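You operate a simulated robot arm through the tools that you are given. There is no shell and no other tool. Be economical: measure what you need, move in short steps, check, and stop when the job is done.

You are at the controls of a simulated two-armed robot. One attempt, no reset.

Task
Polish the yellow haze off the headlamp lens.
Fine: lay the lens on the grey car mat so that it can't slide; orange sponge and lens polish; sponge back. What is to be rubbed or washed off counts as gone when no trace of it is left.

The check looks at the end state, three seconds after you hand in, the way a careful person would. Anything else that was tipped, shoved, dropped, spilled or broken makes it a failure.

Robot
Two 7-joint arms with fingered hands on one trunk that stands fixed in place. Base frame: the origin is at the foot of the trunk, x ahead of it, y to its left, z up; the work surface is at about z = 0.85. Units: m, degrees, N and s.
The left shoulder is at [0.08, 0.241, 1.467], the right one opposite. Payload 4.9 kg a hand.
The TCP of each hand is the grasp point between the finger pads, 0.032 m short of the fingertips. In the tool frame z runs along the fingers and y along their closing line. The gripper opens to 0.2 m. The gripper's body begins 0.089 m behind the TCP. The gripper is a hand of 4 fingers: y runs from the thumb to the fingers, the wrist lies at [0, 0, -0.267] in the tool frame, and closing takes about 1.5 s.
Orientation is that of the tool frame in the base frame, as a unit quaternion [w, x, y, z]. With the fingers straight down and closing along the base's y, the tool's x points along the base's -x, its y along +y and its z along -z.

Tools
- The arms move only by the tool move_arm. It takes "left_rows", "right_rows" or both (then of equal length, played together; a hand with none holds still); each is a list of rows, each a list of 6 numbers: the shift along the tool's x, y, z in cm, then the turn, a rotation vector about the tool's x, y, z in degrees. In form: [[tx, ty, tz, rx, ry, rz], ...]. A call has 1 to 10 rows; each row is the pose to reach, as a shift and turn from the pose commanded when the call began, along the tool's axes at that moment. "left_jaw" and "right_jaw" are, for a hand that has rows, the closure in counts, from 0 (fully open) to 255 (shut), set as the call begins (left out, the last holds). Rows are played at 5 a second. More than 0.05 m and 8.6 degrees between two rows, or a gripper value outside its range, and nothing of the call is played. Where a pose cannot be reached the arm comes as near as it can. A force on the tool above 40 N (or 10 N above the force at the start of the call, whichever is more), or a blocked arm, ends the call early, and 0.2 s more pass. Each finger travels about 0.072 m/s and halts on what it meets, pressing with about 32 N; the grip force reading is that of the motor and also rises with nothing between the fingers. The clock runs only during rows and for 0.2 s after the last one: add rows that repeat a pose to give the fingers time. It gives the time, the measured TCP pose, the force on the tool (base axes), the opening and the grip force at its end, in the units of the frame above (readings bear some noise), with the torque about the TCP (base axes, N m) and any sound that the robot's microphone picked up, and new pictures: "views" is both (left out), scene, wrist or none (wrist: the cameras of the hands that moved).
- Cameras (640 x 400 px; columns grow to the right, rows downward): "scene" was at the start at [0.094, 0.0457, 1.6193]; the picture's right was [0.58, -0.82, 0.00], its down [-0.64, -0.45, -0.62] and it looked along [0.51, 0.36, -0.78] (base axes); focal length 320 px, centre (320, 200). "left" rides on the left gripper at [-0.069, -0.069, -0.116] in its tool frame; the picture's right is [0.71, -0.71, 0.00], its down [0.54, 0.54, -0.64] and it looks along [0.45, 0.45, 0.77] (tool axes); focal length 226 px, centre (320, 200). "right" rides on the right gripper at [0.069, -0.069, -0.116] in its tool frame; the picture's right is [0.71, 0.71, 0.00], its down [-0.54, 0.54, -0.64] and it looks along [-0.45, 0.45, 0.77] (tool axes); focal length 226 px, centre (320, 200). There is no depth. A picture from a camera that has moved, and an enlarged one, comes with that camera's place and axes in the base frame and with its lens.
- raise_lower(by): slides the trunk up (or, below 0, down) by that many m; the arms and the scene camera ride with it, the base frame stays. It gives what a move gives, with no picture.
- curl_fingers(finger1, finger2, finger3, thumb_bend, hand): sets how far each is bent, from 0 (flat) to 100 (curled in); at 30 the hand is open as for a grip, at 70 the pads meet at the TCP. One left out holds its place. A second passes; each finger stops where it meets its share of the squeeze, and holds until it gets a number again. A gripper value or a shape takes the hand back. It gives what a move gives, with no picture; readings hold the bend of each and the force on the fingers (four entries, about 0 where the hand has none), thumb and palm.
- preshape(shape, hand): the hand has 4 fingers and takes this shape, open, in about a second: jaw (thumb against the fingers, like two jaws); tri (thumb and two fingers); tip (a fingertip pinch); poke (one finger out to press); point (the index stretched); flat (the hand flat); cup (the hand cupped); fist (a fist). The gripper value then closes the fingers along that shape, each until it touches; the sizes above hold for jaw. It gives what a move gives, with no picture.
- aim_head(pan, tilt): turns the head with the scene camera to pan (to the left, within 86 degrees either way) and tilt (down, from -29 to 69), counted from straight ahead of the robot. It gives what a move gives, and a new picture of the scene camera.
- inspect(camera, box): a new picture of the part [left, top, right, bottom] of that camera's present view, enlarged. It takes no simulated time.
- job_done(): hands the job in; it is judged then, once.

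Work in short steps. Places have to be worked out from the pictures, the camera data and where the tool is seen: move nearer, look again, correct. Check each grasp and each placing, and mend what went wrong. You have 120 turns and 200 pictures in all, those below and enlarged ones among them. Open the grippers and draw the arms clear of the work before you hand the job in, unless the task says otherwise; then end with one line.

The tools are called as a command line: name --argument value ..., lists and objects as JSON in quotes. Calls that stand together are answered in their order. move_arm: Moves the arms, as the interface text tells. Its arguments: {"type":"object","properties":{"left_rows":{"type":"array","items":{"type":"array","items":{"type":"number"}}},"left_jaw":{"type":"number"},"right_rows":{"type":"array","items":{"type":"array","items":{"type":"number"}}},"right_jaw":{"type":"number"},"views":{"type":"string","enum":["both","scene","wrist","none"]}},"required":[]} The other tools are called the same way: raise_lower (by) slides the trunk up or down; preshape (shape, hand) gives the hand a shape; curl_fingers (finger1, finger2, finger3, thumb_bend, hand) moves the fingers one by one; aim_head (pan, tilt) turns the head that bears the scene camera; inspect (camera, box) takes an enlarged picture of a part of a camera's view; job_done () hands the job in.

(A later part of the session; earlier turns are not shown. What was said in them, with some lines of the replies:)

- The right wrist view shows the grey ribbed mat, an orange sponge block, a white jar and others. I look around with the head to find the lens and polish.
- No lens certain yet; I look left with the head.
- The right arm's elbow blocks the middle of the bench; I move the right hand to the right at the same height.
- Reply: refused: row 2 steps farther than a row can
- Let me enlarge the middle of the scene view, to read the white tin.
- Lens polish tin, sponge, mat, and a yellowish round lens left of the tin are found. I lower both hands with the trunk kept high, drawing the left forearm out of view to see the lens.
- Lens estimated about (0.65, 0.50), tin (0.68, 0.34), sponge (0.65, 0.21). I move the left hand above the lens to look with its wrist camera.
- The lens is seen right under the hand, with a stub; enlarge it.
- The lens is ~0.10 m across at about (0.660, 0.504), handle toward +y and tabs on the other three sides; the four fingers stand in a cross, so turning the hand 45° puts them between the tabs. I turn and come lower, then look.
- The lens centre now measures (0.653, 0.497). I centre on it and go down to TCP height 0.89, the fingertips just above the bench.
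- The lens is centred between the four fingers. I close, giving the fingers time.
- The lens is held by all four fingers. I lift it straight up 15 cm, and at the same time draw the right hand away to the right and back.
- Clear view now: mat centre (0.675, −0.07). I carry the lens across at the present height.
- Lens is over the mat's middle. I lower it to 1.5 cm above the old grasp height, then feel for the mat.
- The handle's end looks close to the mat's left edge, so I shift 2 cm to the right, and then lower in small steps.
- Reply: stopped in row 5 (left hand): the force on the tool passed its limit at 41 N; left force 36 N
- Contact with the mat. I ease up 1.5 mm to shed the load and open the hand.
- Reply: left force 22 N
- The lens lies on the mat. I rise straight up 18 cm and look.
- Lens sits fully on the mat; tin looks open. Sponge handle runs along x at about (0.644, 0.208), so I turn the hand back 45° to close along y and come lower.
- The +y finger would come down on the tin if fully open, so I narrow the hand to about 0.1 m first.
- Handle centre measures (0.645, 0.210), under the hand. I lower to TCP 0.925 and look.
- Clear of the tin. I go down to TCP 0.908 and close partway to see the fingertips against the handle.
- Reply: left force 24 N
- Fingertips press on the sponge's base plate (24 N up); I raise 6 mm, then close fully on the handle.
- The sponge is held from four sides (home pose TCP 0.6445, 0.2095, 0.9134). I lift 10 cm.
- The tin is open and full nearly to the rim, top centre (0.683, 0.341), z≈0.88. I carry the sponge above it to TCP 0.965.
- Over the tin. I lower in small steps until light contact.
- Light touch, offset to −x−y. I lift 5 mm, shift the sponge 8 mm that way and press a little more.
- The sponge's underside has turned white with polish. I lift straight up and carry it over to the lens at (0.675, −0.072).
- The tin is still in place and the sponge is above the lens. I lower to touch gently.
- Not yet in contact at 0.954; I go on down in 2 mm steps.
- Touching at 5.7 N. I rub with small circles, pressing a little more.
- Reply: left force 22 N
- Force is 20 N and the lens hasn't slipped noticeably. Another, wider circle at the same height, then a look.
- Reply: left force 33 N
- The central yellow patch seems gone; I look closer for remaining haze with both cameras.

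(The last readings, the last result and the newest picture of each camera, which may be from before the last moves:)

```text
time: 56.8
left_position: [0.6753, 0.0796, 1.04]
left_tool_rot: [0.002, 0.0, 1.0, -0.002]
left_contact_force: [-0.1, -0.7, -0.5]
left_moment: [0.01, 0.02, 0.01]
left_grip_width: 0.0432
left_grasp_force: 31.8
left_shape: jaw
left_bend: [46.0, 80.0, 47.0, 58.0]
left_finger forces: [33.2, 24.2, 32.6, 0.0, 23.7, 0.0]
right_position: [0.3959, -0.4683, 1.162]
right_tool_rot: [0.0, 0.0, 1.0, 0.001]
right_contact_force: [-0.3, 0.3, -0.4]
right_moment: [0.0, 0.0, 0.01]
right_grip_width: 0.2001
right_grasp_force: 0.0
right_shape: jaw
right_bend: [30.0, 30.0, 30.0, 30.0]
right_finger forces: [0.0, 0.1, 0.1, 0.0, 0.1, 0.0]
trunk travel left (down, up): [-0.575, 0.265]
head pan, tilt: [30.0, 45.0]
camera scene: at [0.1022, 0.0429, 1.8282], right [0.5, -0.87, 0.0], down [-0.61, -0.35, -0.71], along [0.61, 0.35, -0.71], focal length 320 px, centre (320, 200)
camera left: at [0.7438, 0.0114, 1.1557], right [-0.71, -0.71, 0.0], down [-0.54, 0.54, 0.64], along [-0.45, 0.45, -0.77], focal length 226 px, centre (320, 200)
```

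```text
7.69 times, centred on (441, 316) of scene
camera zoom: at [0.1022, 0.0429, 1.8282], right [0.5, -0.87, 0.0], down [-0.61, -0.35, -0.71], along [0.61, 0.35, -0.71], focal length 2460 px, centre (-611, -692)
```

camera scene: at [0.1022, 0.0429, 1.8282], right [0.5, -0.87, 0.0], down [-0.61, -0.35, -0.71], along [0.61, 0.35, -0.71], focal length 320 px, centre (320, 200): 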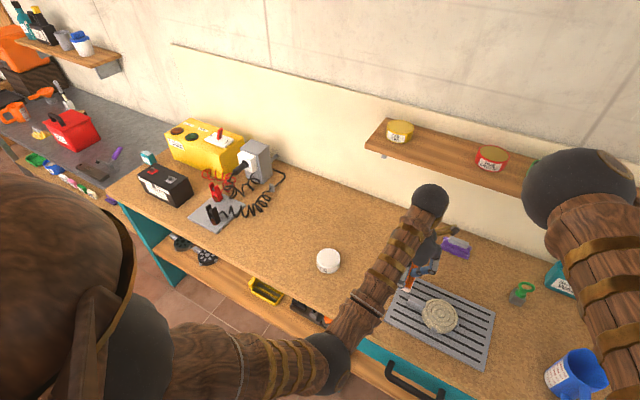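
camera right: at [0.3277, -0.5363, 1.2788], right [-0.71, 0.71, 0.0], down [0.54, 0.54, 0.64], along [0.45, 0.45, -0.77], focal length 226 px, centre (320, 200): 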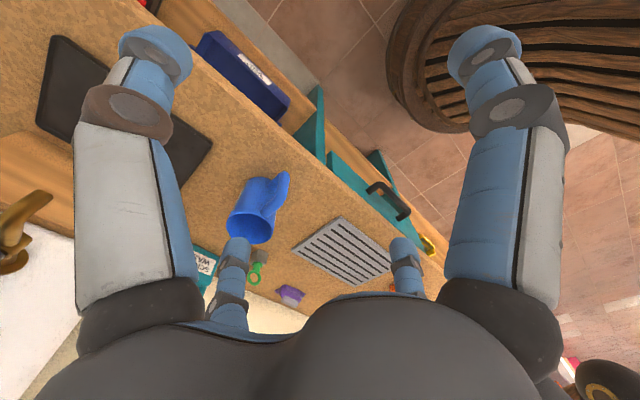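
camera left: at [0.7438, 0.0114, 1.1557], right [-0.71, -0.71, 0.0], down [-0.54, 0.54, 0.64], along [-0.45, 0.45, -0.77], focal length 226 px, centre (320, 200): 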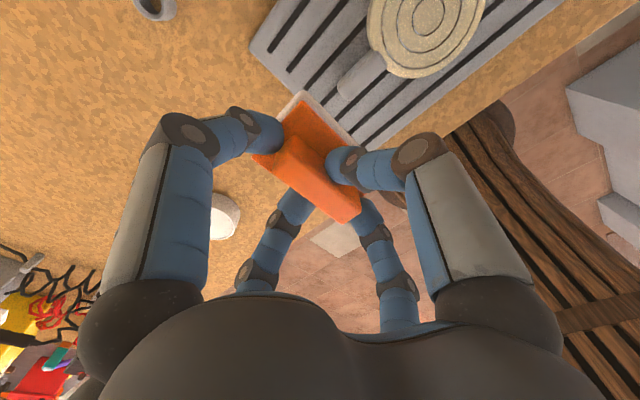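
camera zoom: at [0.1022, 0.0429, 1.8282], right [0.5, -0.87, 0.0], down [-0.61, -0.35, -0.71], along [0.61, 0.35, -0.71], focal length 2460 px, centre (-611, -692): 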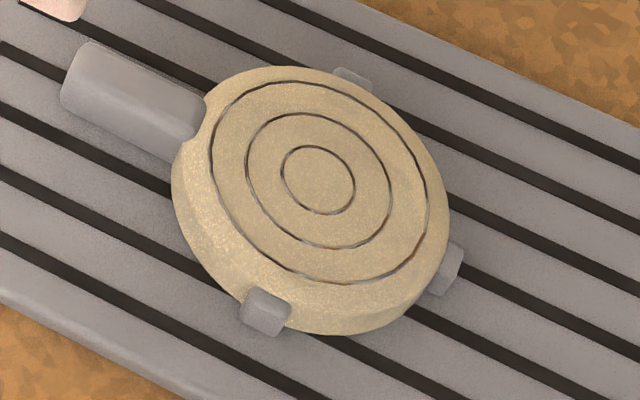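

The centre is clear; I raise the hand to see the whole lens face for traces near the rim.

move_arm --left_rows '[[0, 0, -4, 0, 0, 0], [0, -2, -8, 0, 0, 0], [0, -2, -8, 0, 0, 0]]' --views "wrist"

inspect --camera "left" --box '[330, 0, 480, 110]'

```text
time: 57.6
left_position: [0.6744, 0.0622, 1.1178]
left_tool_rot: [0.002, 0.0, 1.0, -0.002]
left_contact_force: [-0.3, 0.0, -1.1]
left_moment: [-0.03, 0.05, 0.02]
left_grip_width: 0.0432
left_grasp_force: 31.7
left_shape: jaw
left_bend: [46.0, 80.0, 47.0, 58.0]
left_finger forces: [32.5, 23.6, 33.0, 0.0, 23.0, 0.1]
right_position: [0.3958, -0.4669, 1.1619]
right_tool_rot: [0.0, 0.0, 1.0, -0.002]
right_contact_force: [-1.1, -0.5, 0.1]
right_moment: [-0.03, 0.04, 0.01]
right_grip_width: 0.1999
right_grasp_force: 0.0
right_shape: jaw
right_bend: [30.0, 30.0, 30.0, 30.0]
right_finger forces: [0.0, 0.0, 0.0, 0.0, 0.1, 0.1]
trunk travel left (down, up): [-0.575, 0.265]
head pan, tilt: [30.0, 45.0]
camera left: at [0.7421, -0.0063, 1.2346], right [-0.71, -0.71, 0.0], down [-0.54, 0.54, 0.64], along [-0.45, 0.45, -0.77], focal length 226 px, centre (320, 200)
```

left: 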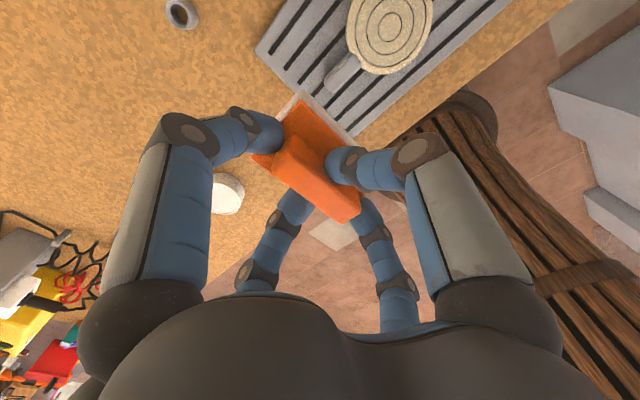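

```text
3.64 times, centred on (405, 55) of left
camera zoom: at [0.7421, -0.0063, 1.2346], right [-0.71, -0.71, 0.0], down [-0.54, 0.54, 0.64], along [-0.45, 0.45, -0.77], focal length 822 px, centre (11, 727)
```

zoom: 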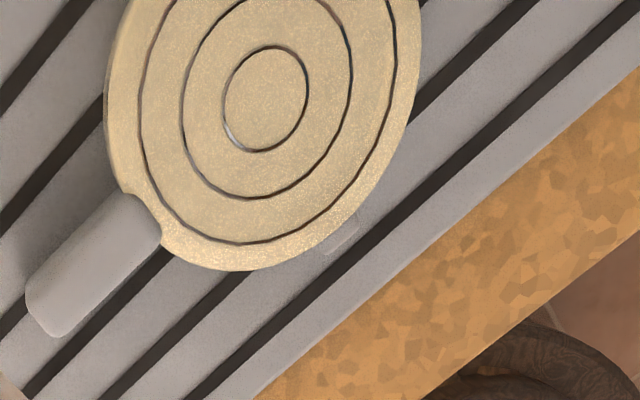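

The face looks even. To be sure no faint trace is left I rub a second bout, a bit wider.

move_arm --left_rows '[[0, -4.5, 1.5, 0, 0, 0], [0, -9, 3.5, 0, 0, 0], [0, -13.3, 5.5, 0, 0, 0], [0, -13.3, 10, 0, 0, 0], [0, -13.3, 14, 0, 0, 0], [0, -13.3, 16, 0, 0, 0], [0, -13.3, 16.7, 0, 0, 0], [0, -13.3, 16.8, 0, 0, 0], [0, -13.3, 16.8, 0, 0, 0]]' --views "none"

move_arm --left_rows '[[1, 0, 0, 0, 0, 0], [0, 1, 0, 0, 0, 0], [-1, 0, 0, 0, 0, 0], [0, -1, 0, 0, 0, 0], [2, -1, 0, 0, 0, 0], [2.3, 1, 0, 0, 0, 0], [0.5, 2.3, 0, 0, 0, 0], [-1.5, 1.8, 0, 0, 0, 0], [-2.3, 0, 0, 0, 0, 0], [-1.7, -1.7, 0, 0, 0, 0]]' --views "none"

```text
time: 59.6
left_position: [0.6772, -0.0744, 0.9504]
left_tool_rot: [0.003, 0.0, 1.0, -0.002]
left_contact_force: [-0.2, 0.4, -0.8]
left_moment: [0.0, -0.01, 0.0]
left_grip_width: 0.0432
left_grasp_force: 32.2
left_shape: jaw
left_bend: [46.0, 80.0, 47.0, 58.0]
left_finger forces: [32.3, 23.3, 31.5, 0.0, 23.1, 0.0]
right_position: [0.3965, -0.4688, 1.1633]
right_tool_rot: [0.0, 0.0, 1.0, 0.0]
right_contact_force: [0.5, -0.1, -0.4]
right_moment: [0.05, -0.01, 0.02]
right_grip_width: 0.2
right_grasp_force: 0.1
right_shape: jaw
right_bend: [30.0, 30.0, 30.0, 30.0]
right_finger forces: [0.0, 0.1, 0.0, 0.0, 0.1, 0.1]
trunk travel left (down, up): [-0.575, 0.265]
head pan, tilt: [30.0, 45.0]
```

```text
time: 61.8
left_position: [0.6941, -0.091, 0.9508]
left_tool_rot: [0.003, 0.0, 1.0, -0.001]
left_contact_force: [0.2, 0.4, -1.5]
left_moment: [0.01, -0.02, -0.01]
left_grip_width: 0.0431
left_grasp_force: 32.4
left_shape: jaw
left_bend: [46.0, 80.0, 47.0, 58.0]
left_finger forces: [32.2, 23.3, 32.4, 0.0, 23.1, 0.0]
right_position: [0.3973, -0.4679, 1.1619]
right_tool_rot: [0.0, 0.001, 1.0, 0.0]
right_contact_force: [-0.6, -0.3, -0.6]
right_moment: [-0.03, 0.06, 0.04]
right_grip_width: 0.1999
right_grasp_force: 0.0
right_shape: jaw
right_bend: [30.0, 30.0, 30.0, 30.0]
right_finger forces: [0.1, 0.0, 0.0, 0.0, 0.1, 0.1]
trunk travel left (down, up): [-0.575, 0.265]
head pan, tilt: [30.0, 45.0]
```

No contact in that pass (sponge sits a hair higher in the grip). I recentre, lower 2 mm and feel.

move_arm --left_rows '[[1.7, 1.7, 0, 0, 0, 0], [1.7, 1.7, 0.1, 0, 0, 0], [1.7, 1.7, 0.2, 0, 0, 0], [1.7, 1.7, 0.2, 0, 0, 0]]' --views "none"

```text
time: 62.8
left_position: [0.6767, -0.0731, 0.9497]
left_tool_rot: [0.002, 0.0, 1.0, -0.002]
left_contact_force: [-0.9, 0.4, 3.6]
left_moment: [-0.14, 0.07, -0.01]
left_grip_width: 0.0431
left_grasp_force: 32.5
left_shape: jaw
left_bend: [46.0, 80.0, 47.0, 58.0]
left_finger forces: [32.4, 23.5, 33.2, 0.0, 23.3, 0.0]
right_position: [0.3958, -0.4678, 1.1622]
right_tool_rot: [0.0, 0.0, 1.0, 0.0]
right_contact_force: [0.0, -0.6, -0.3]
right_moment: [0.01, 0.02, -0.01]
right_grip_width: 0.2
right_grasp_force: 0.0
right_shape: jaw
right_bend: [30.0, 30.0, 30.0, 30.0]
right_finger forces: [0.1, 0.1, 0.0, 0.0, 0.0, 0.0]
trunk travel left (down, up): [-0.575, 0.265]
head pan, tilt: [30.0, 45.0]
```

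Contact again; I rub with a slight extra millimetre of press.

move_arm --left_rows '[[1, 0, 0.1, 0, 0, 0], [0, 1, 0.1, 0, 0, 0], [-1, 0, 0.1, 0, 0, 0], [0, -1, 0.1, 0, 0, 0], [2, -1, 0.1, 0, 0, 0], [2.3, 1, 0.1, 0, 0, 0], [0.5, 2.3, 0.1, 0, 0, 0], [-1.5, 1.8, 0.1, 0, 0, 0], [-2.3, 0, 0.1, 0, 0, 0], [-1.7, -1.7, 0.1, 0, 0, 0]]' --views "none"

move_arm --left_rows '[[1.5, -0.7, 0, 0, 0, 0], [3, -0.7, 0, 0, 0, 0], [4, 1.7, 0, 0, 0, 0], [1.7, 1.7, 0, 0, 0, 0], [1.7, 1.7, -2, 0, 0, 0], [1.7, 1.7, -6, 0, 0, 0], [1.7, 5.7, -9, 0, 0, 0], [1.7, 10, -11, 0, 0, 0], [1.7, 14, -11, 0, 0, 0], [1.7, 18, -11, 0, 0, 0]]' --views "both"

inspect --camera "scene" --box '[385, 265, 505, 375]'

```text
time: 65.0
left_position: [0.6925, -0.0912, 0.9489]
left_tool_rot: [0.004, -0.001, 1.0, -0.002]
left_contact_force: [5.8, 6.3, 19.1]
left_moment: [0.19, -0.05, -0.08]
left_grip_width: 0.0428
left_grasp_force: 31.9
left_shape: jaw
left_bend: [46.0, 80.0, 47.0, 58.0]
left_finger forces: [37.8, 27.4, 42.1, 0.0, 21.3, 0.0]
right_position: [0.3965, -0.4668, 1.1618]
right_tool_rot: [0.0, 0.0, 1.0, 0.0]
right_contact_force: [-0.3, -0.6, 0.6]
right_moment: [-0.01, -0.02, -0.01]
right_grip_width: 0.2001
right_grasp_force: 0.0
right_shape: jaw
right_bend: [30.0, 30.0, 30.0, 30.0]
right_finger forces: [0.0, 0.0, 0.0, 0.0, 0.0, 0.1]
trunk travel left (down, up): [-0.575, 0.265]
head pan, tilt: [30.0, 45.0]
```

```text
time: 67.2
left_position: [0.6746, 0.0874, 1.0576]
left_tool_rot: [0.003, 0.002, 1.0, -0.001]
left_contact_force: [0.1, 1.0, -0.4]
left_moment: [-0.01, 0.02, -0.03]
left_grip_width: 0.0431
left_grasp_force: 31.9
left_shape: jaw
left_bend: [46.0, 80.0, 47.0, 58.0]
left_finger forces: [35.5, 23.8, 32.2, 0.1, 23.1, 0.0]
right_position: [0.3962, -0.4674, 1.1623]
right_tool_rot: [0.0, 0.001, 1.0, 0.0]
right_contact_force: [-0.3, 0.1, 0.3]
right_moment: [0.02, -0.02, 0.0]
right_grip_width: 0.2
right_grasp_force: 0.1
right_shape: jaw
right_bend: [30.0, 30.0, 30.0, 30.0]
right_finger forces: [0.0, 0.0, 0.0, 0.0, 0.1, 0.0]
trunk travel left (down, up): [-0.575, 0.265]
head pan, tilt: [30.0, 45.0]
camera scene: at [0.1019, 0.0432, 1.8282], right [0.5, -0.87, 0.0], down [-0.61, -0.35, -0.71], along [0.61, 0.35, -0.71], focal length 320 px, centre (320, 200)
camera left: at [0.742, 0.0189, 1.1732], right [-0.71, -0.71, 0.0], down [-0.54, 0.54, 0.64], along [-0.45, 0.45, -0.77], focal length 226 px, centre (320, 200)
```

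scene: 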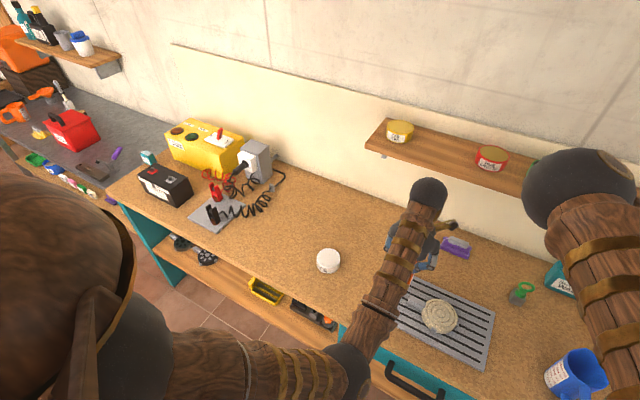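
left: 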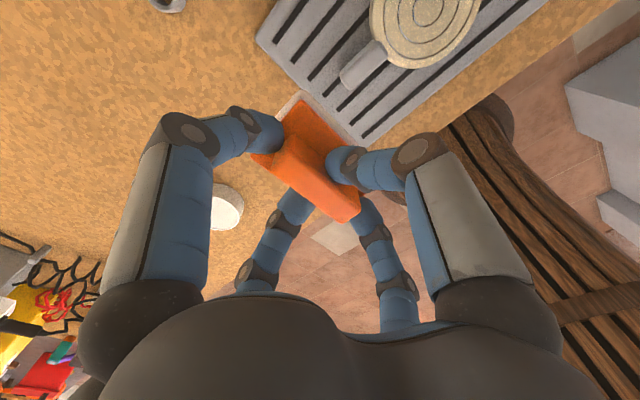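

```text
3.64 times, centred on (445, 320) of scene
camera zoom: at [0.1019, 0.0432, 1.8282], right [0.5, -0.87, 0.0], down [-0.61, -0.35, -0.71], along [0.61, 0.35, -0.71], focal length 1163 px, centre (-134, -236)
```

zoom: 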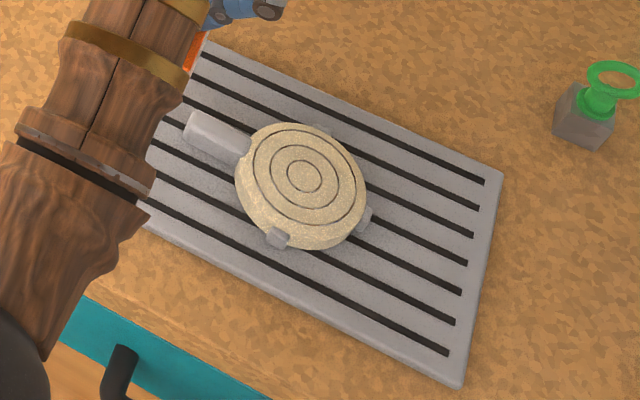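

The lens is even and unmoved. Now I return the sponge to its old place (0.6445, 0.2095), lowering to 0.922 first.

move_arm --left_rows '[[1, 4, 0, 0, 0, 0], [2, 8, 0, 0, 0, 0], [3, 12.2, 0, 0, 0, 0], [3, 12.2, 4, 0, 0, 0], [3, 12.2, 8, 0, 0, 0], [3, 12.2, 11, 0, 0, 0], [3, 12.2, 13.2, 0, 0, 0], [3, 12.2, 13.2, 0, 0, 0]]' --views "wrist"

move_arm --left_rows '[[0, 0, 0.3, 0, 0, 0], [0, 0, 0.6, 0, 0, 0], [0, 0, 0.8, 0, 0, 0], [0, 0, 0.8, 0, 0, 0]]' --views "none"

```text
time: 69.0
left_position: [0.6458, 0.2113, 0.9246]
left_tool_rot: [0.002, 0.0, 1.0, -0.001]
left_contact_force: [0.1, 0.2, -1.0]
left_moment: [-0.03, -0.04, -0.02]
left_grip_width: 0.0429
left_grasp_force: 31.5
left_shape: jaw
left_bend: [46.0, 80.0, 47.0, 58.0]
left_finger forces: [33.9, 23.5, 31.3, 0.0, 23.0, 0.0]
right_position: [0.3973, -0.4684, 1.1629]
right_tool_rot: [0.0, 0.0, 1.0, 0.0]
right_contact_force: [0.1, -0.6, 0.6]
right_moment: [0.0, -0.02, 0.0]
right_grip_width: 0.1999
right_grasp_force: 0.0
right_shape: jaw
right_bend: [30.0, 30.0, 30.0, 30.0]
right_finger forces: [0.0, 0.0, 0.1, 0.0, 0.0, 0.0]
trunk travel left (down, up): [-0.575, 0.265]
head pan, tilt: [30.0, 45.0]
camera left: at [0.7138, 0.1438, 1.0416], right [-0.71, -0.71, 0.0], down [-0.54, 0.54, 0.64], along [-0.45, 0.45, -0.77], focal length 226 px, centre (320, 200)
```

left: 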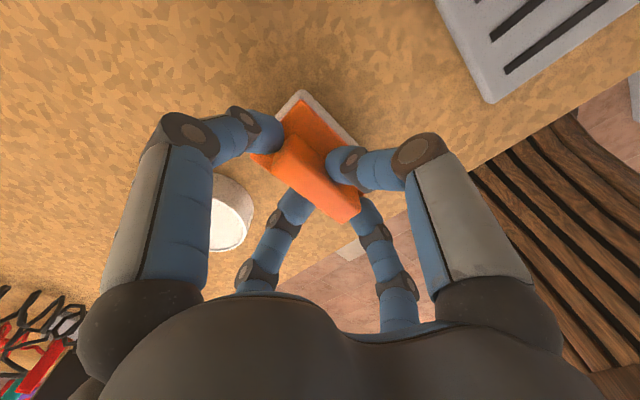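

```text
time: 70.0
left_position: [0.6463, 0.2124, 0.917]
left_tool_rot: [0.003, 0.0, 1.0, -0.001]
left_contact_force: [0.0, -0.7, -1.0]
left_moment: [0.02, -0.02, 0.02]
left_grip_width: 0.0429
left_grasp_force: 32.0
left_shape: jaw
left_bend: [46.0, 80.0, 47.0, 58.0]
left_finger forces: [34.0, 23.5, 31.2, 0.0, 23.0, 0.0]
right_position: [0.3969, -0.4667, 1.1619]
right_tool_rot: [0.0, 0.0, 1.0, 0.001]
right_contact_force: [0.7, -0.2, 0.4]
right_moment: [-0.05, 0.02, 0.02]
right_grip_width: 0.1998
right_grasp_force: 0.0
right_shape: jaw
right_bend: [30.0, 30.0, 30.0, 30.0]
right_finger forces: [0.0, 0.0, 0.1, 0.0, 0.0, 0.1]
trunk travel left (down, up): [-0.575, 0.265]
head pan, tilt: [30.0, 45.0]
```

Just above the bench; I shift 2 mm back to the old place and feel down the last millimetres.

move_arm --left_rows '[[0.1, -0.2, 0.1, 0, 0, 0], [0.1, -0.2, 0.25, 0, 0, 0], [0.1, -0.2, 0.4, 0, 0, 0], [0.1, -0.2, 0.4, 0, 0, 0]]' --views "none"

```text
time: 71.0
left_position: [0.6464, 0.2085, 0.9135]
left_tool_rot: [0.003, 0.001, 1.0, -0.002]
left_contact_force: [-0.4, -0.2, -0.1]
left_moment: [-0.01, 0.03, 0.02]
left_grip_width: 0.0431
left_grasp_force: 31.2
left_shape: jaw
left_bend: [46.0, 80.0, 47.0, 58.0]
left_finger forces: [34.0, 23.4, 31.2, 0.0, 23.1, 0.1]
right_position: [0.3974, -0.4677, 1.1631]
right_tool_rot: [0.0, -0.001, 1.0, 0.001]
right_contact_force: [-0.1, 0.2, -0.1]
right_moment: [0.02, 0.02, -0.04]
right_grip_width: 0.2
right_grasp_force: 0.2
right_shape: jaw
right_bend: [30.0, 30.0, 30.0, 30.0]
right_finger forces: [0.0, 0.0, 0.0, 0.0, 0.1, 0.0]
trunk travel left (down, up): [-0.575, 0.265]
head pan, tilt: [30.0, 45.0]
```

move_arm --left_rows '[[0, 0, 0.1, 0, 0, 0], [0, 0, 0.2, 0, 0, 0], [0, 0, 0.25, 0, 0, 0], [0, 0, 0.25, 0, 0, 0]]' --views "none"

```text
time: 72.0
left_position: [0.6445, 0.2099, 0.9103]
left_tool_rot: [0.004, -0.001, 1.0, -0.002]
left_contact_force: [0.1, 0.1, -1.5]
left_moment: [-0.01, 0.03, 0.0]
left_grip_width: 0.043
left_grasp_force: 32.0
left_shape: jaw
left_bend: [46.0, 80.0, 47.0, 58.0]
left_finger forces: [34.0, 23.5, 31.2, 0.0, 23.0, 0.0]
right_position: [0.3968, -0.4661, 1.1629]
right_tool_rot: [0.0, 0.001, 1.0, 0.0]
right_contact_force: [-0.1, 0.4, -0.8]
right_moment: [0.02, 0.02, 0.03]
right_grip_width: 0.2001
right_grasp_force: 0.1
right_shape: jaw
right_bend: [30.0, 30.0, 30.0, 30.0]
right_finger forces: [0.0, 0.0, 0.1, 0.1, 0.0, 0.0]
trunk travel left (down, up): [-0.575, 0.265]
head pan, tilt: [30.0, 45.0]
```

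Still no contact; a further few millimetres.

move_arm --left_rows '[[0, 0, 0.1, 0, 0, 0], [0, 0, 0.2, 0, 0, 0], [0, 0, 0.3, 0, 0, 0], [0, 0, 0.3, 0, 0, 0]]' --views "wrist"

```text
time: 73.0
left_position: [0.6459, 0.2086, 0.9094]
left_tool_rot: [0.003, 0.0, 1.0, -0.001]
left_contact_force: [1.4, 2.6, 17.1]
left_moment: [-0.14, 0.33, 0.0]
left_grip_width: 0.0433
left_grasp_force: 32.1
left_shape: jaw
left_bend: [46.0, 80.0, 47.0, 58.0]
left_finger forces: [35.9, 25.4, 37.2, 0.1, 23.1, 0.1]
right_position: [0.3954, -0.4678, 1.1635]
right_tool_rot: [0.0, 0.0, 1.0, 0.0]
right_contact_force: [-0.3, 0.9, 0.4]
right_moment: [0.02, 0.0, 0.01]
right_grip_width: 0.2
right_grasp_force: 0.0
right_shape: jaw
right_bend: [30.0, 30.0, 30.0, 30.0]
right_finger forces: [0.0, 0.0, 0.1, 0.0, 0.0, 0.0]
trunk travel left (down, up): [-0.575, 0.265]
head pan, tilt: [30.0, 45.0]
camera left: at [0.7129, 0.1405, 1.0261], right [-0.71, -0.71, 0.0], down [-0.55, 0.54, 0.64], along [-0.45, 0.45, -0.77], focal length 226 px, centre (320, 200)
```

left: 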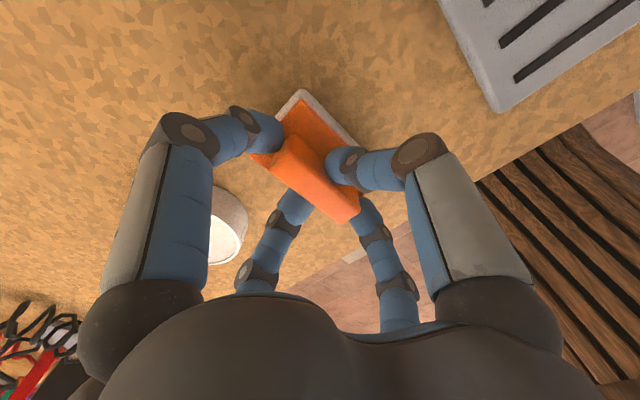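

On the bench. I ease up 2 mm and open to 0.1 m only (the tin is near), then rise.

move_arm --left_rows '[[0, 0, -0.2, 0, 0, 0], [0, 0, -0.2, 0, 0, 0]]' --views "none"

move_arm --left_rows '[[0, 0, 0, 0, 0, 0], [0, 0, 0, 0, 0, 0], [0, 0, 0, 0, 0, 0], [0, 0, 0, 0, 0, 0], [0, 0, 0, 0, 0, 0], [0, 0, 0, 0, 0, 0]]' --left_jaw 128 --views "wrist"

```text
time: 73.6
left_position: [0.644, 0.208, 0.9097]
left_tool_rot: [0.001, 0.0, 1.0, -0.001]
left_contact_force: [2.2, 1.9, 3.8]
left_moment: [-0.05, -0.25, 0.1]
left_grip_width: 0.0432
left_grasp_force: 31.9
left_shape: jaw
left_bend: [46.0, 80.0, 47.0, 58.0]
left_finger forces: [35.7, 24.7, 32.2, 0.0, 23.0, 0.1]
right_position: [0.3971, -0.4667, 1.1621]
right_tool_rot: [0.0, 0.0, 1.0, 0.0]
right_contact_force: [1.1, 1.0, 0.8]
right_moment: [0.01, 0.02, 0.03]
right_grip_width: 0.2001
right_grasp_force: 0.0
right_shape: jaw
right_bend: [30.0, 30.0, 30.0, 30.0]
right_finger forces: [0.0, 0.0, 0.0, 0.0, 0.0, 0.0]
trunk travel left (down, up): [-0.575, 0.265]
head pan, tilt: [30.0, 45.0]
```

```text
time: 75.0
left_position: [0.6457, 0.2087, 0.9109]
left_tool_rot: [0.002, 0.0, 1.0, -0.001]
left_contact_force: [0.5, 0.4, 0.4]
left_moment: [-0.01, 0.01, -0.01]
left_grip_width: 0.0992
left_grasp_force: 0.1
left_shape: jaw
left_bend: [38.0, 38.0, 38.0, 36.0]
left_finger forces: [0.0, 0.1, 0.0, 0.0, 0.1, 0.0]
right_position: [0.397, -0.4682, 1.1622]
right_tool_rot: [0.0, 0.001, 1.0, 0.001]
right_contact_force: [0.1, -0.4, -0.7]
right_moment: [-0.01, -0.03, -0.02]
right_grip_width: 0.1998
right_grasp_force: 0.1
right_shape: jaw
right_bend: [30.0, 30.0, 30.0, 30.0]
right_finger forces: [0.0, 0.0, 0.0, 0.0, 0.0, 0.1]
trunk travel left (down, up): [-0.575, 0.265]
head pan, tilt: [30.0, 45.0]
camera left: at [0.7134, 0.1401, 1.0264], right [-0.71, -0.71, 0.0], down [-0.54, 0.54, 0.64], along [-0.45, 0.45, -0.77], focal length 226 px, centre (320, 200)
```

left: 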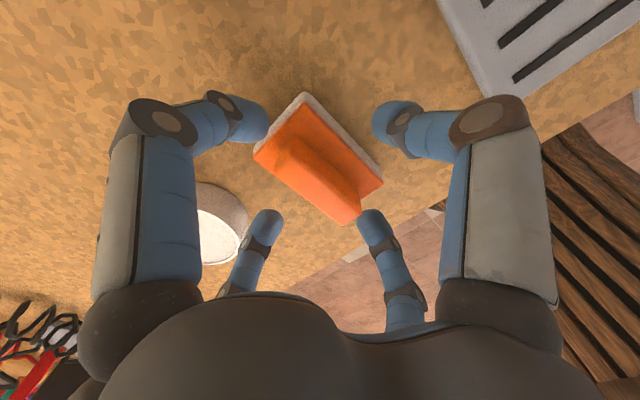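

Sponge is free and flat. I rise 22 cm and go over the lens for a last close look from above.

move_arm --left_rows '[[0, 0, -3, 0, 0, 0], [0, 0, -7, 0, 0, 0], [0, 0, -11, 0, 0, 0], [0, 0, -15.5, 0, 0, 0], [0, 0, -20, 0, 0, 0], [-0.5, -4.5, -20, 0, 0, 0], [-1, -9, -20, 0, 0, 0], [-2, -13.5, -20, 0, 0, 0], [-2.8, -18, -20, 0, 0, 0], [-2.8, -22, -20, 0, 0, 0]]' --left_jaw 0 --views "none"

move_arm --left_rows '[[0, -4.5, 0, 0, 0, 0], [0, -6, 0, 0, 0, 0], [0, -6, 0, 0, 0, 0]]' --views "wrist"

inspect --camera "left" --box '[240, 30, 400, 150]'

```text
time: 77.2
left_position: [0.6726, -0.0103, 1.1063]
left_tool_rot: [0.003, -0.001, 1.0, -0.001]
left_contact_force: [-0.2, -0.2, -0.5]
left_moment: [0.01, 0.03, -0.01]
left_grip_width: 0.2
left_grasp_force: 0.1
left_shape: jaw
left_bend: [30.0, 30.0, 30.0, 30.0]
left_finger forces: [0.0, 0.0, 0.0, 0.0, 0.0, 0.0]
right_position: [0.3979, -0.4674, 1.1616]
right_tool_rot: [0.0, 0.001, 1.0, 0.0]
right_contact_force: [-0.4, -0.1, -0.1]
right_moment: [-0.01, 0.0, -0.02]
right_grip_width: 0.1998
right_grasp_force: 0.1
right_shape: jaw
right_bend: [30.0, 30.0, 30.0, 30.0]
right_finger forces: [0.0, 0.0, 0.0, 0.1, 0.0, 0.0]
trunk travel left (down, up): [-0.575, 0.265]
head pan, tilt: [30.0, 45.0]
```

```text
time: 78.0
left_position: [0.6713, -0.0694, 1.1105]
left_tool_rot: [0.002, 0.0, 1.0, -0.001]
left_contact_force: [0.4, -0.1, -0.4]
left_moment: [-0.01, 0.04, 0.0]
left_grip_width: 0.1999
left_grasp_force: 0.0
left_shape: jaw
left_bend: [30.0, 30.0, 30.0, 30.0]
left_finger forces: [0.0, 0.1, 0.1, 0.0, 0.0, 0.0]
right_position: [0.3965, -0.4674, 1.1628]
right_tool_rot: [0.0, 0.0, 1.0, 0.001]
right_contact_force: [-0.3, 0.0, 0.3]
right_moment: [-0.06, 0.01, 0.02]
right_grip_width: 0.2
right_grasp_force: 0.2
right_shape: jaw
right_bend: [30.0, 30.0, 30.0, 30.0]
right_finger forces: [0.1, 0.1, 0.0, 0.0, 0.0, 0.0]
trunk travel left (down, up): [-0.575, 0.265]
head pan, tilt: [30.0, 45.0]
camera left: at [0.7405, -0.1374, 1.2261], right [-0.71, -0.71, 0.0], down [-0.54, 0.54, 0.64], along [-0.45, 0.45, -0.77], focal length 226 px, centre (320, 200)
```

left: 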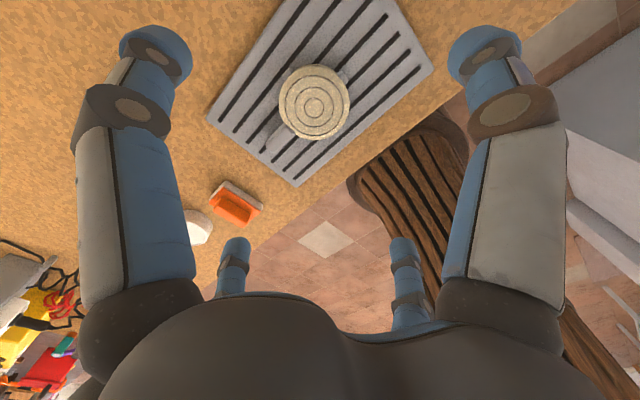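

```text
3.33 times, centred on (320, 90) of left
camera zoom: at [0.7405, -0.1374, 1.2261], right [-0.71, -0.71, 0.0], down [-0.54, 0.54, 0.64], along [-0.45, 0.45, -0.77], focal length 754 px, centre (320, 567)
```

zoom: 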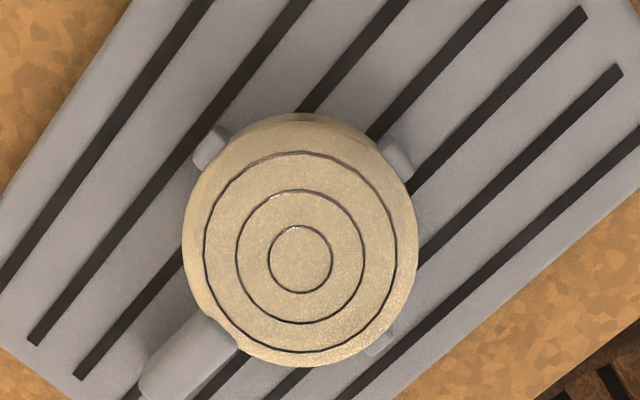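

The lens face is clear of yellow. I draw the left arm back to its side and check the whole bench.

move_arm --left_rows '[[0, 4, -2, 0, 0, 0], [0, 8, -4, 0, 0, 0], [0, 12.5, -5, 0, 0, 0], [0, 17, -6, 0, 0, 0], [1, 21.5, -7, 0, 0, 0], [2, 26, -8, 0, 0, 0], [3, 30.5, -8, 0, 0, 0], [4, 35, -8, 0, 0, 0], [5, 39.5, -8, 0, 0, 0], [6, 44, -8, 0, 0, 0]]' --views "none"

move_arm --left_rows '[[3, 3, 0, 0, 0, 0], [6, 6, 0, 0, 0, 0], [9, 9, 0, 0, 0, 0], [12, 12, 0, 0, 0, 0], [15, 15, 0, 0, 0, 0], [19, 18, 0, 0, 0, 0], [19, 18, 0, 0, 0, 0]]' --views "scene"

aim_head --pan -5 --tilt 50

```text
time: 80.2
left_position: [0.6144, 0.3742, 1.1889]
left_tool_rot: [0.003, 0.001, 1.0, -0.002]
left_contact_force: [0.2, -0.6, -1.1]
left_moment: [-0.05, -0.01, 0.02]
left_grip_width: 0.2
left_grasp_force: 0.1
left_shape: jaw
left_bend: [30.0, 30.0, 30.0, 30.0]
left_finger forces: [0.1, 0.0, 0.0, 0.1, 0.0, 0.1]
right_position: [0.3965, -0.466, 1.1625]
right_tool_rot: [0.0, 0.0, 1.0, 0.0]
right_contact_force: [0.7, 0.2, 0.5]
right_moment: [-0.01, 0.01, 0.04]
right_grip_width: 0.2
right_grasp_force: 0.1
right_shape: jaw
right_bend: [30.0, 30.0, 30.0, 30.0]
right_finger forces: [0.1, 0.0, 0.0, 0.0, 0.1, 0.0]
trunk travel left (down, up): [-0.575, 0.265]
head pan, tilt: [30.0, 45.0]
```

```text
time: 81.8
left_position: [0.4221, 0.5496, 1.187]
left_tool_rot: [0.003, 0.0, 1.0, -0.001]
left_contact_force: [0.0, -0.2, -0.3]
left_moment: [0.02, -0.02, 0.0]
left_grip_width: 0.2
left_grasp_force: 0.1
left_shape: jaw
left_bend: [30.0, 30.0, 30.0, 30.0]
left_finger forces: [0.1, 0.0, 0.1, 0.1, 0.0, 0.0]
right_position: [0.3973, -0.4692, 1.1621]
right_tool_rot: [0.0, 0.0, 1.0, -0.001]
right_contact_force: [-0.1, -0.3, -0.3]
right_moment: [-0.01, 0.01, -0.01]
right_grip_width: 0.1999
right_grasp_force: 0.1
right_shape: jaw
right_bend: [30.0, 30.0, 30.0, 30.0]
right_finger forces: [0.0, 0.0, 0.1, 0.0, 0.1, 0.0]
trunk travel left (down, up): [-0.575, 0.265]
head pan, tilt: [30.0, 45.0]
camera scene: at [0.1027, 0.0415, 1.8282], right [0.5, -0.87, 0.0], down [-0.61, -0.35, -0.71], along [0.61, 0.35, -0.71], focal length 320 px, centre (320, 200)
```

scene: 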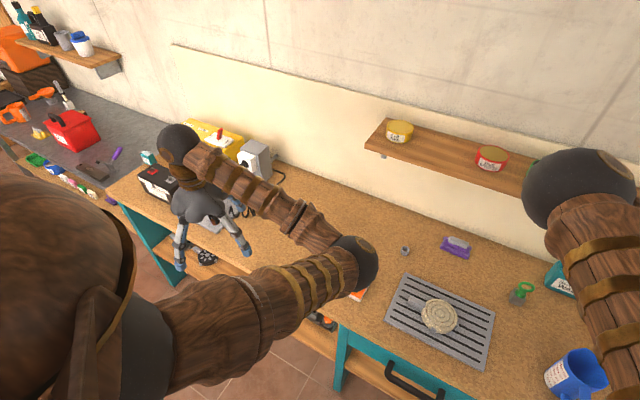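

```text
time: 82.8
left_position: [0.4225, 0.5495, 1.1853]
left_tool_rot: [0.003, 0.001, 1.0, -0.002]
left_contact_force: [-0.4, -0.4, -0.6]
left_moment: [-0.03, -0.04, 0.01]
left_grip_width: 0.2
left_grasp_force: 0.1
left_shape: jaw
left_bend: [30.0, 30.0, 30.0, 30.0]
left_finger forces: [0.1, 0.0, 0.0, 0.0, 0.0, 0.0]
right_position: [0.3975, -0.4679, 1.1632]
right_tool_rot: [0.0, 0.0, 1.0, 0.0]
right_contact_force: [0.8, -1.2, 0.2]
right_moment: [0.0, 0.01, 0.02]
right_grip_width: 0.1999
right_grasp_force: 0.0
right_shape: jaw
right_bend: [30.0, 30.0, 30.0, 30.0]
right_finger forces: [0.0, 0.0, 0.1, 0.0, 0.0, 0.1]
trunk travel left (down, up): [-0.575, 0.265]
head pan, tilt: [-5.0, 50.0]
camera scene: at [0.1087, -0.0043, 1.8213], right [-0.09, -1.0, 0.0], down [-0.76, 0.07, -0.64], along [0.64, -0.06, -0.77], focal length 320 px, centre (320, 200)
```

scene: 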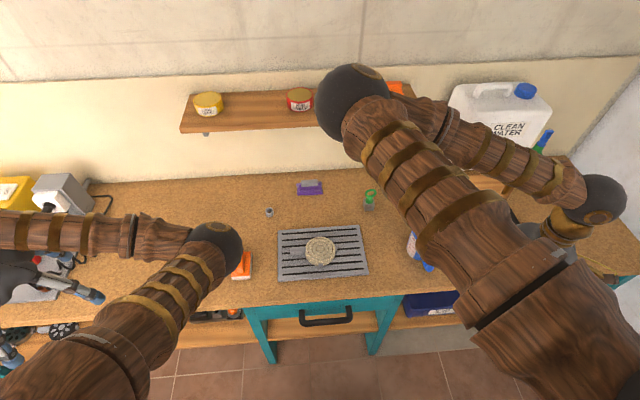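

Everything stands in place; one last zoom on lens and sponge before handing in.

inspect --camera "scene" --box '[220, 210, 380, 290]'

```text
4.00 times, centred on (300, 250) of scene
camera zoom: at [0.1087, -0.0043, 1.8213], right [-0.09, -1.0, 0.0], down [-0.76, 0.07, -0.64], along [0.64, -0.06, -0.77], focal length 1279 px, centre (400, 0)
```

zoom: 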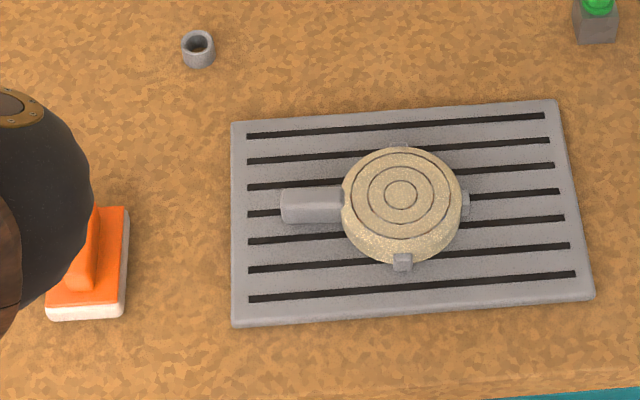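

The lens is clear on the mat, the sponge is back and the hands are open and clear; I hand in.

job_done

```text
The job is handed in.
```

The yellow haze is polished off the headlamp lens, as far as I can see in close-up pictures. The lens lies flat on the grey mat, the orange sponge is back in its place with polish still on its underside, and nothing else was tipped or moved.
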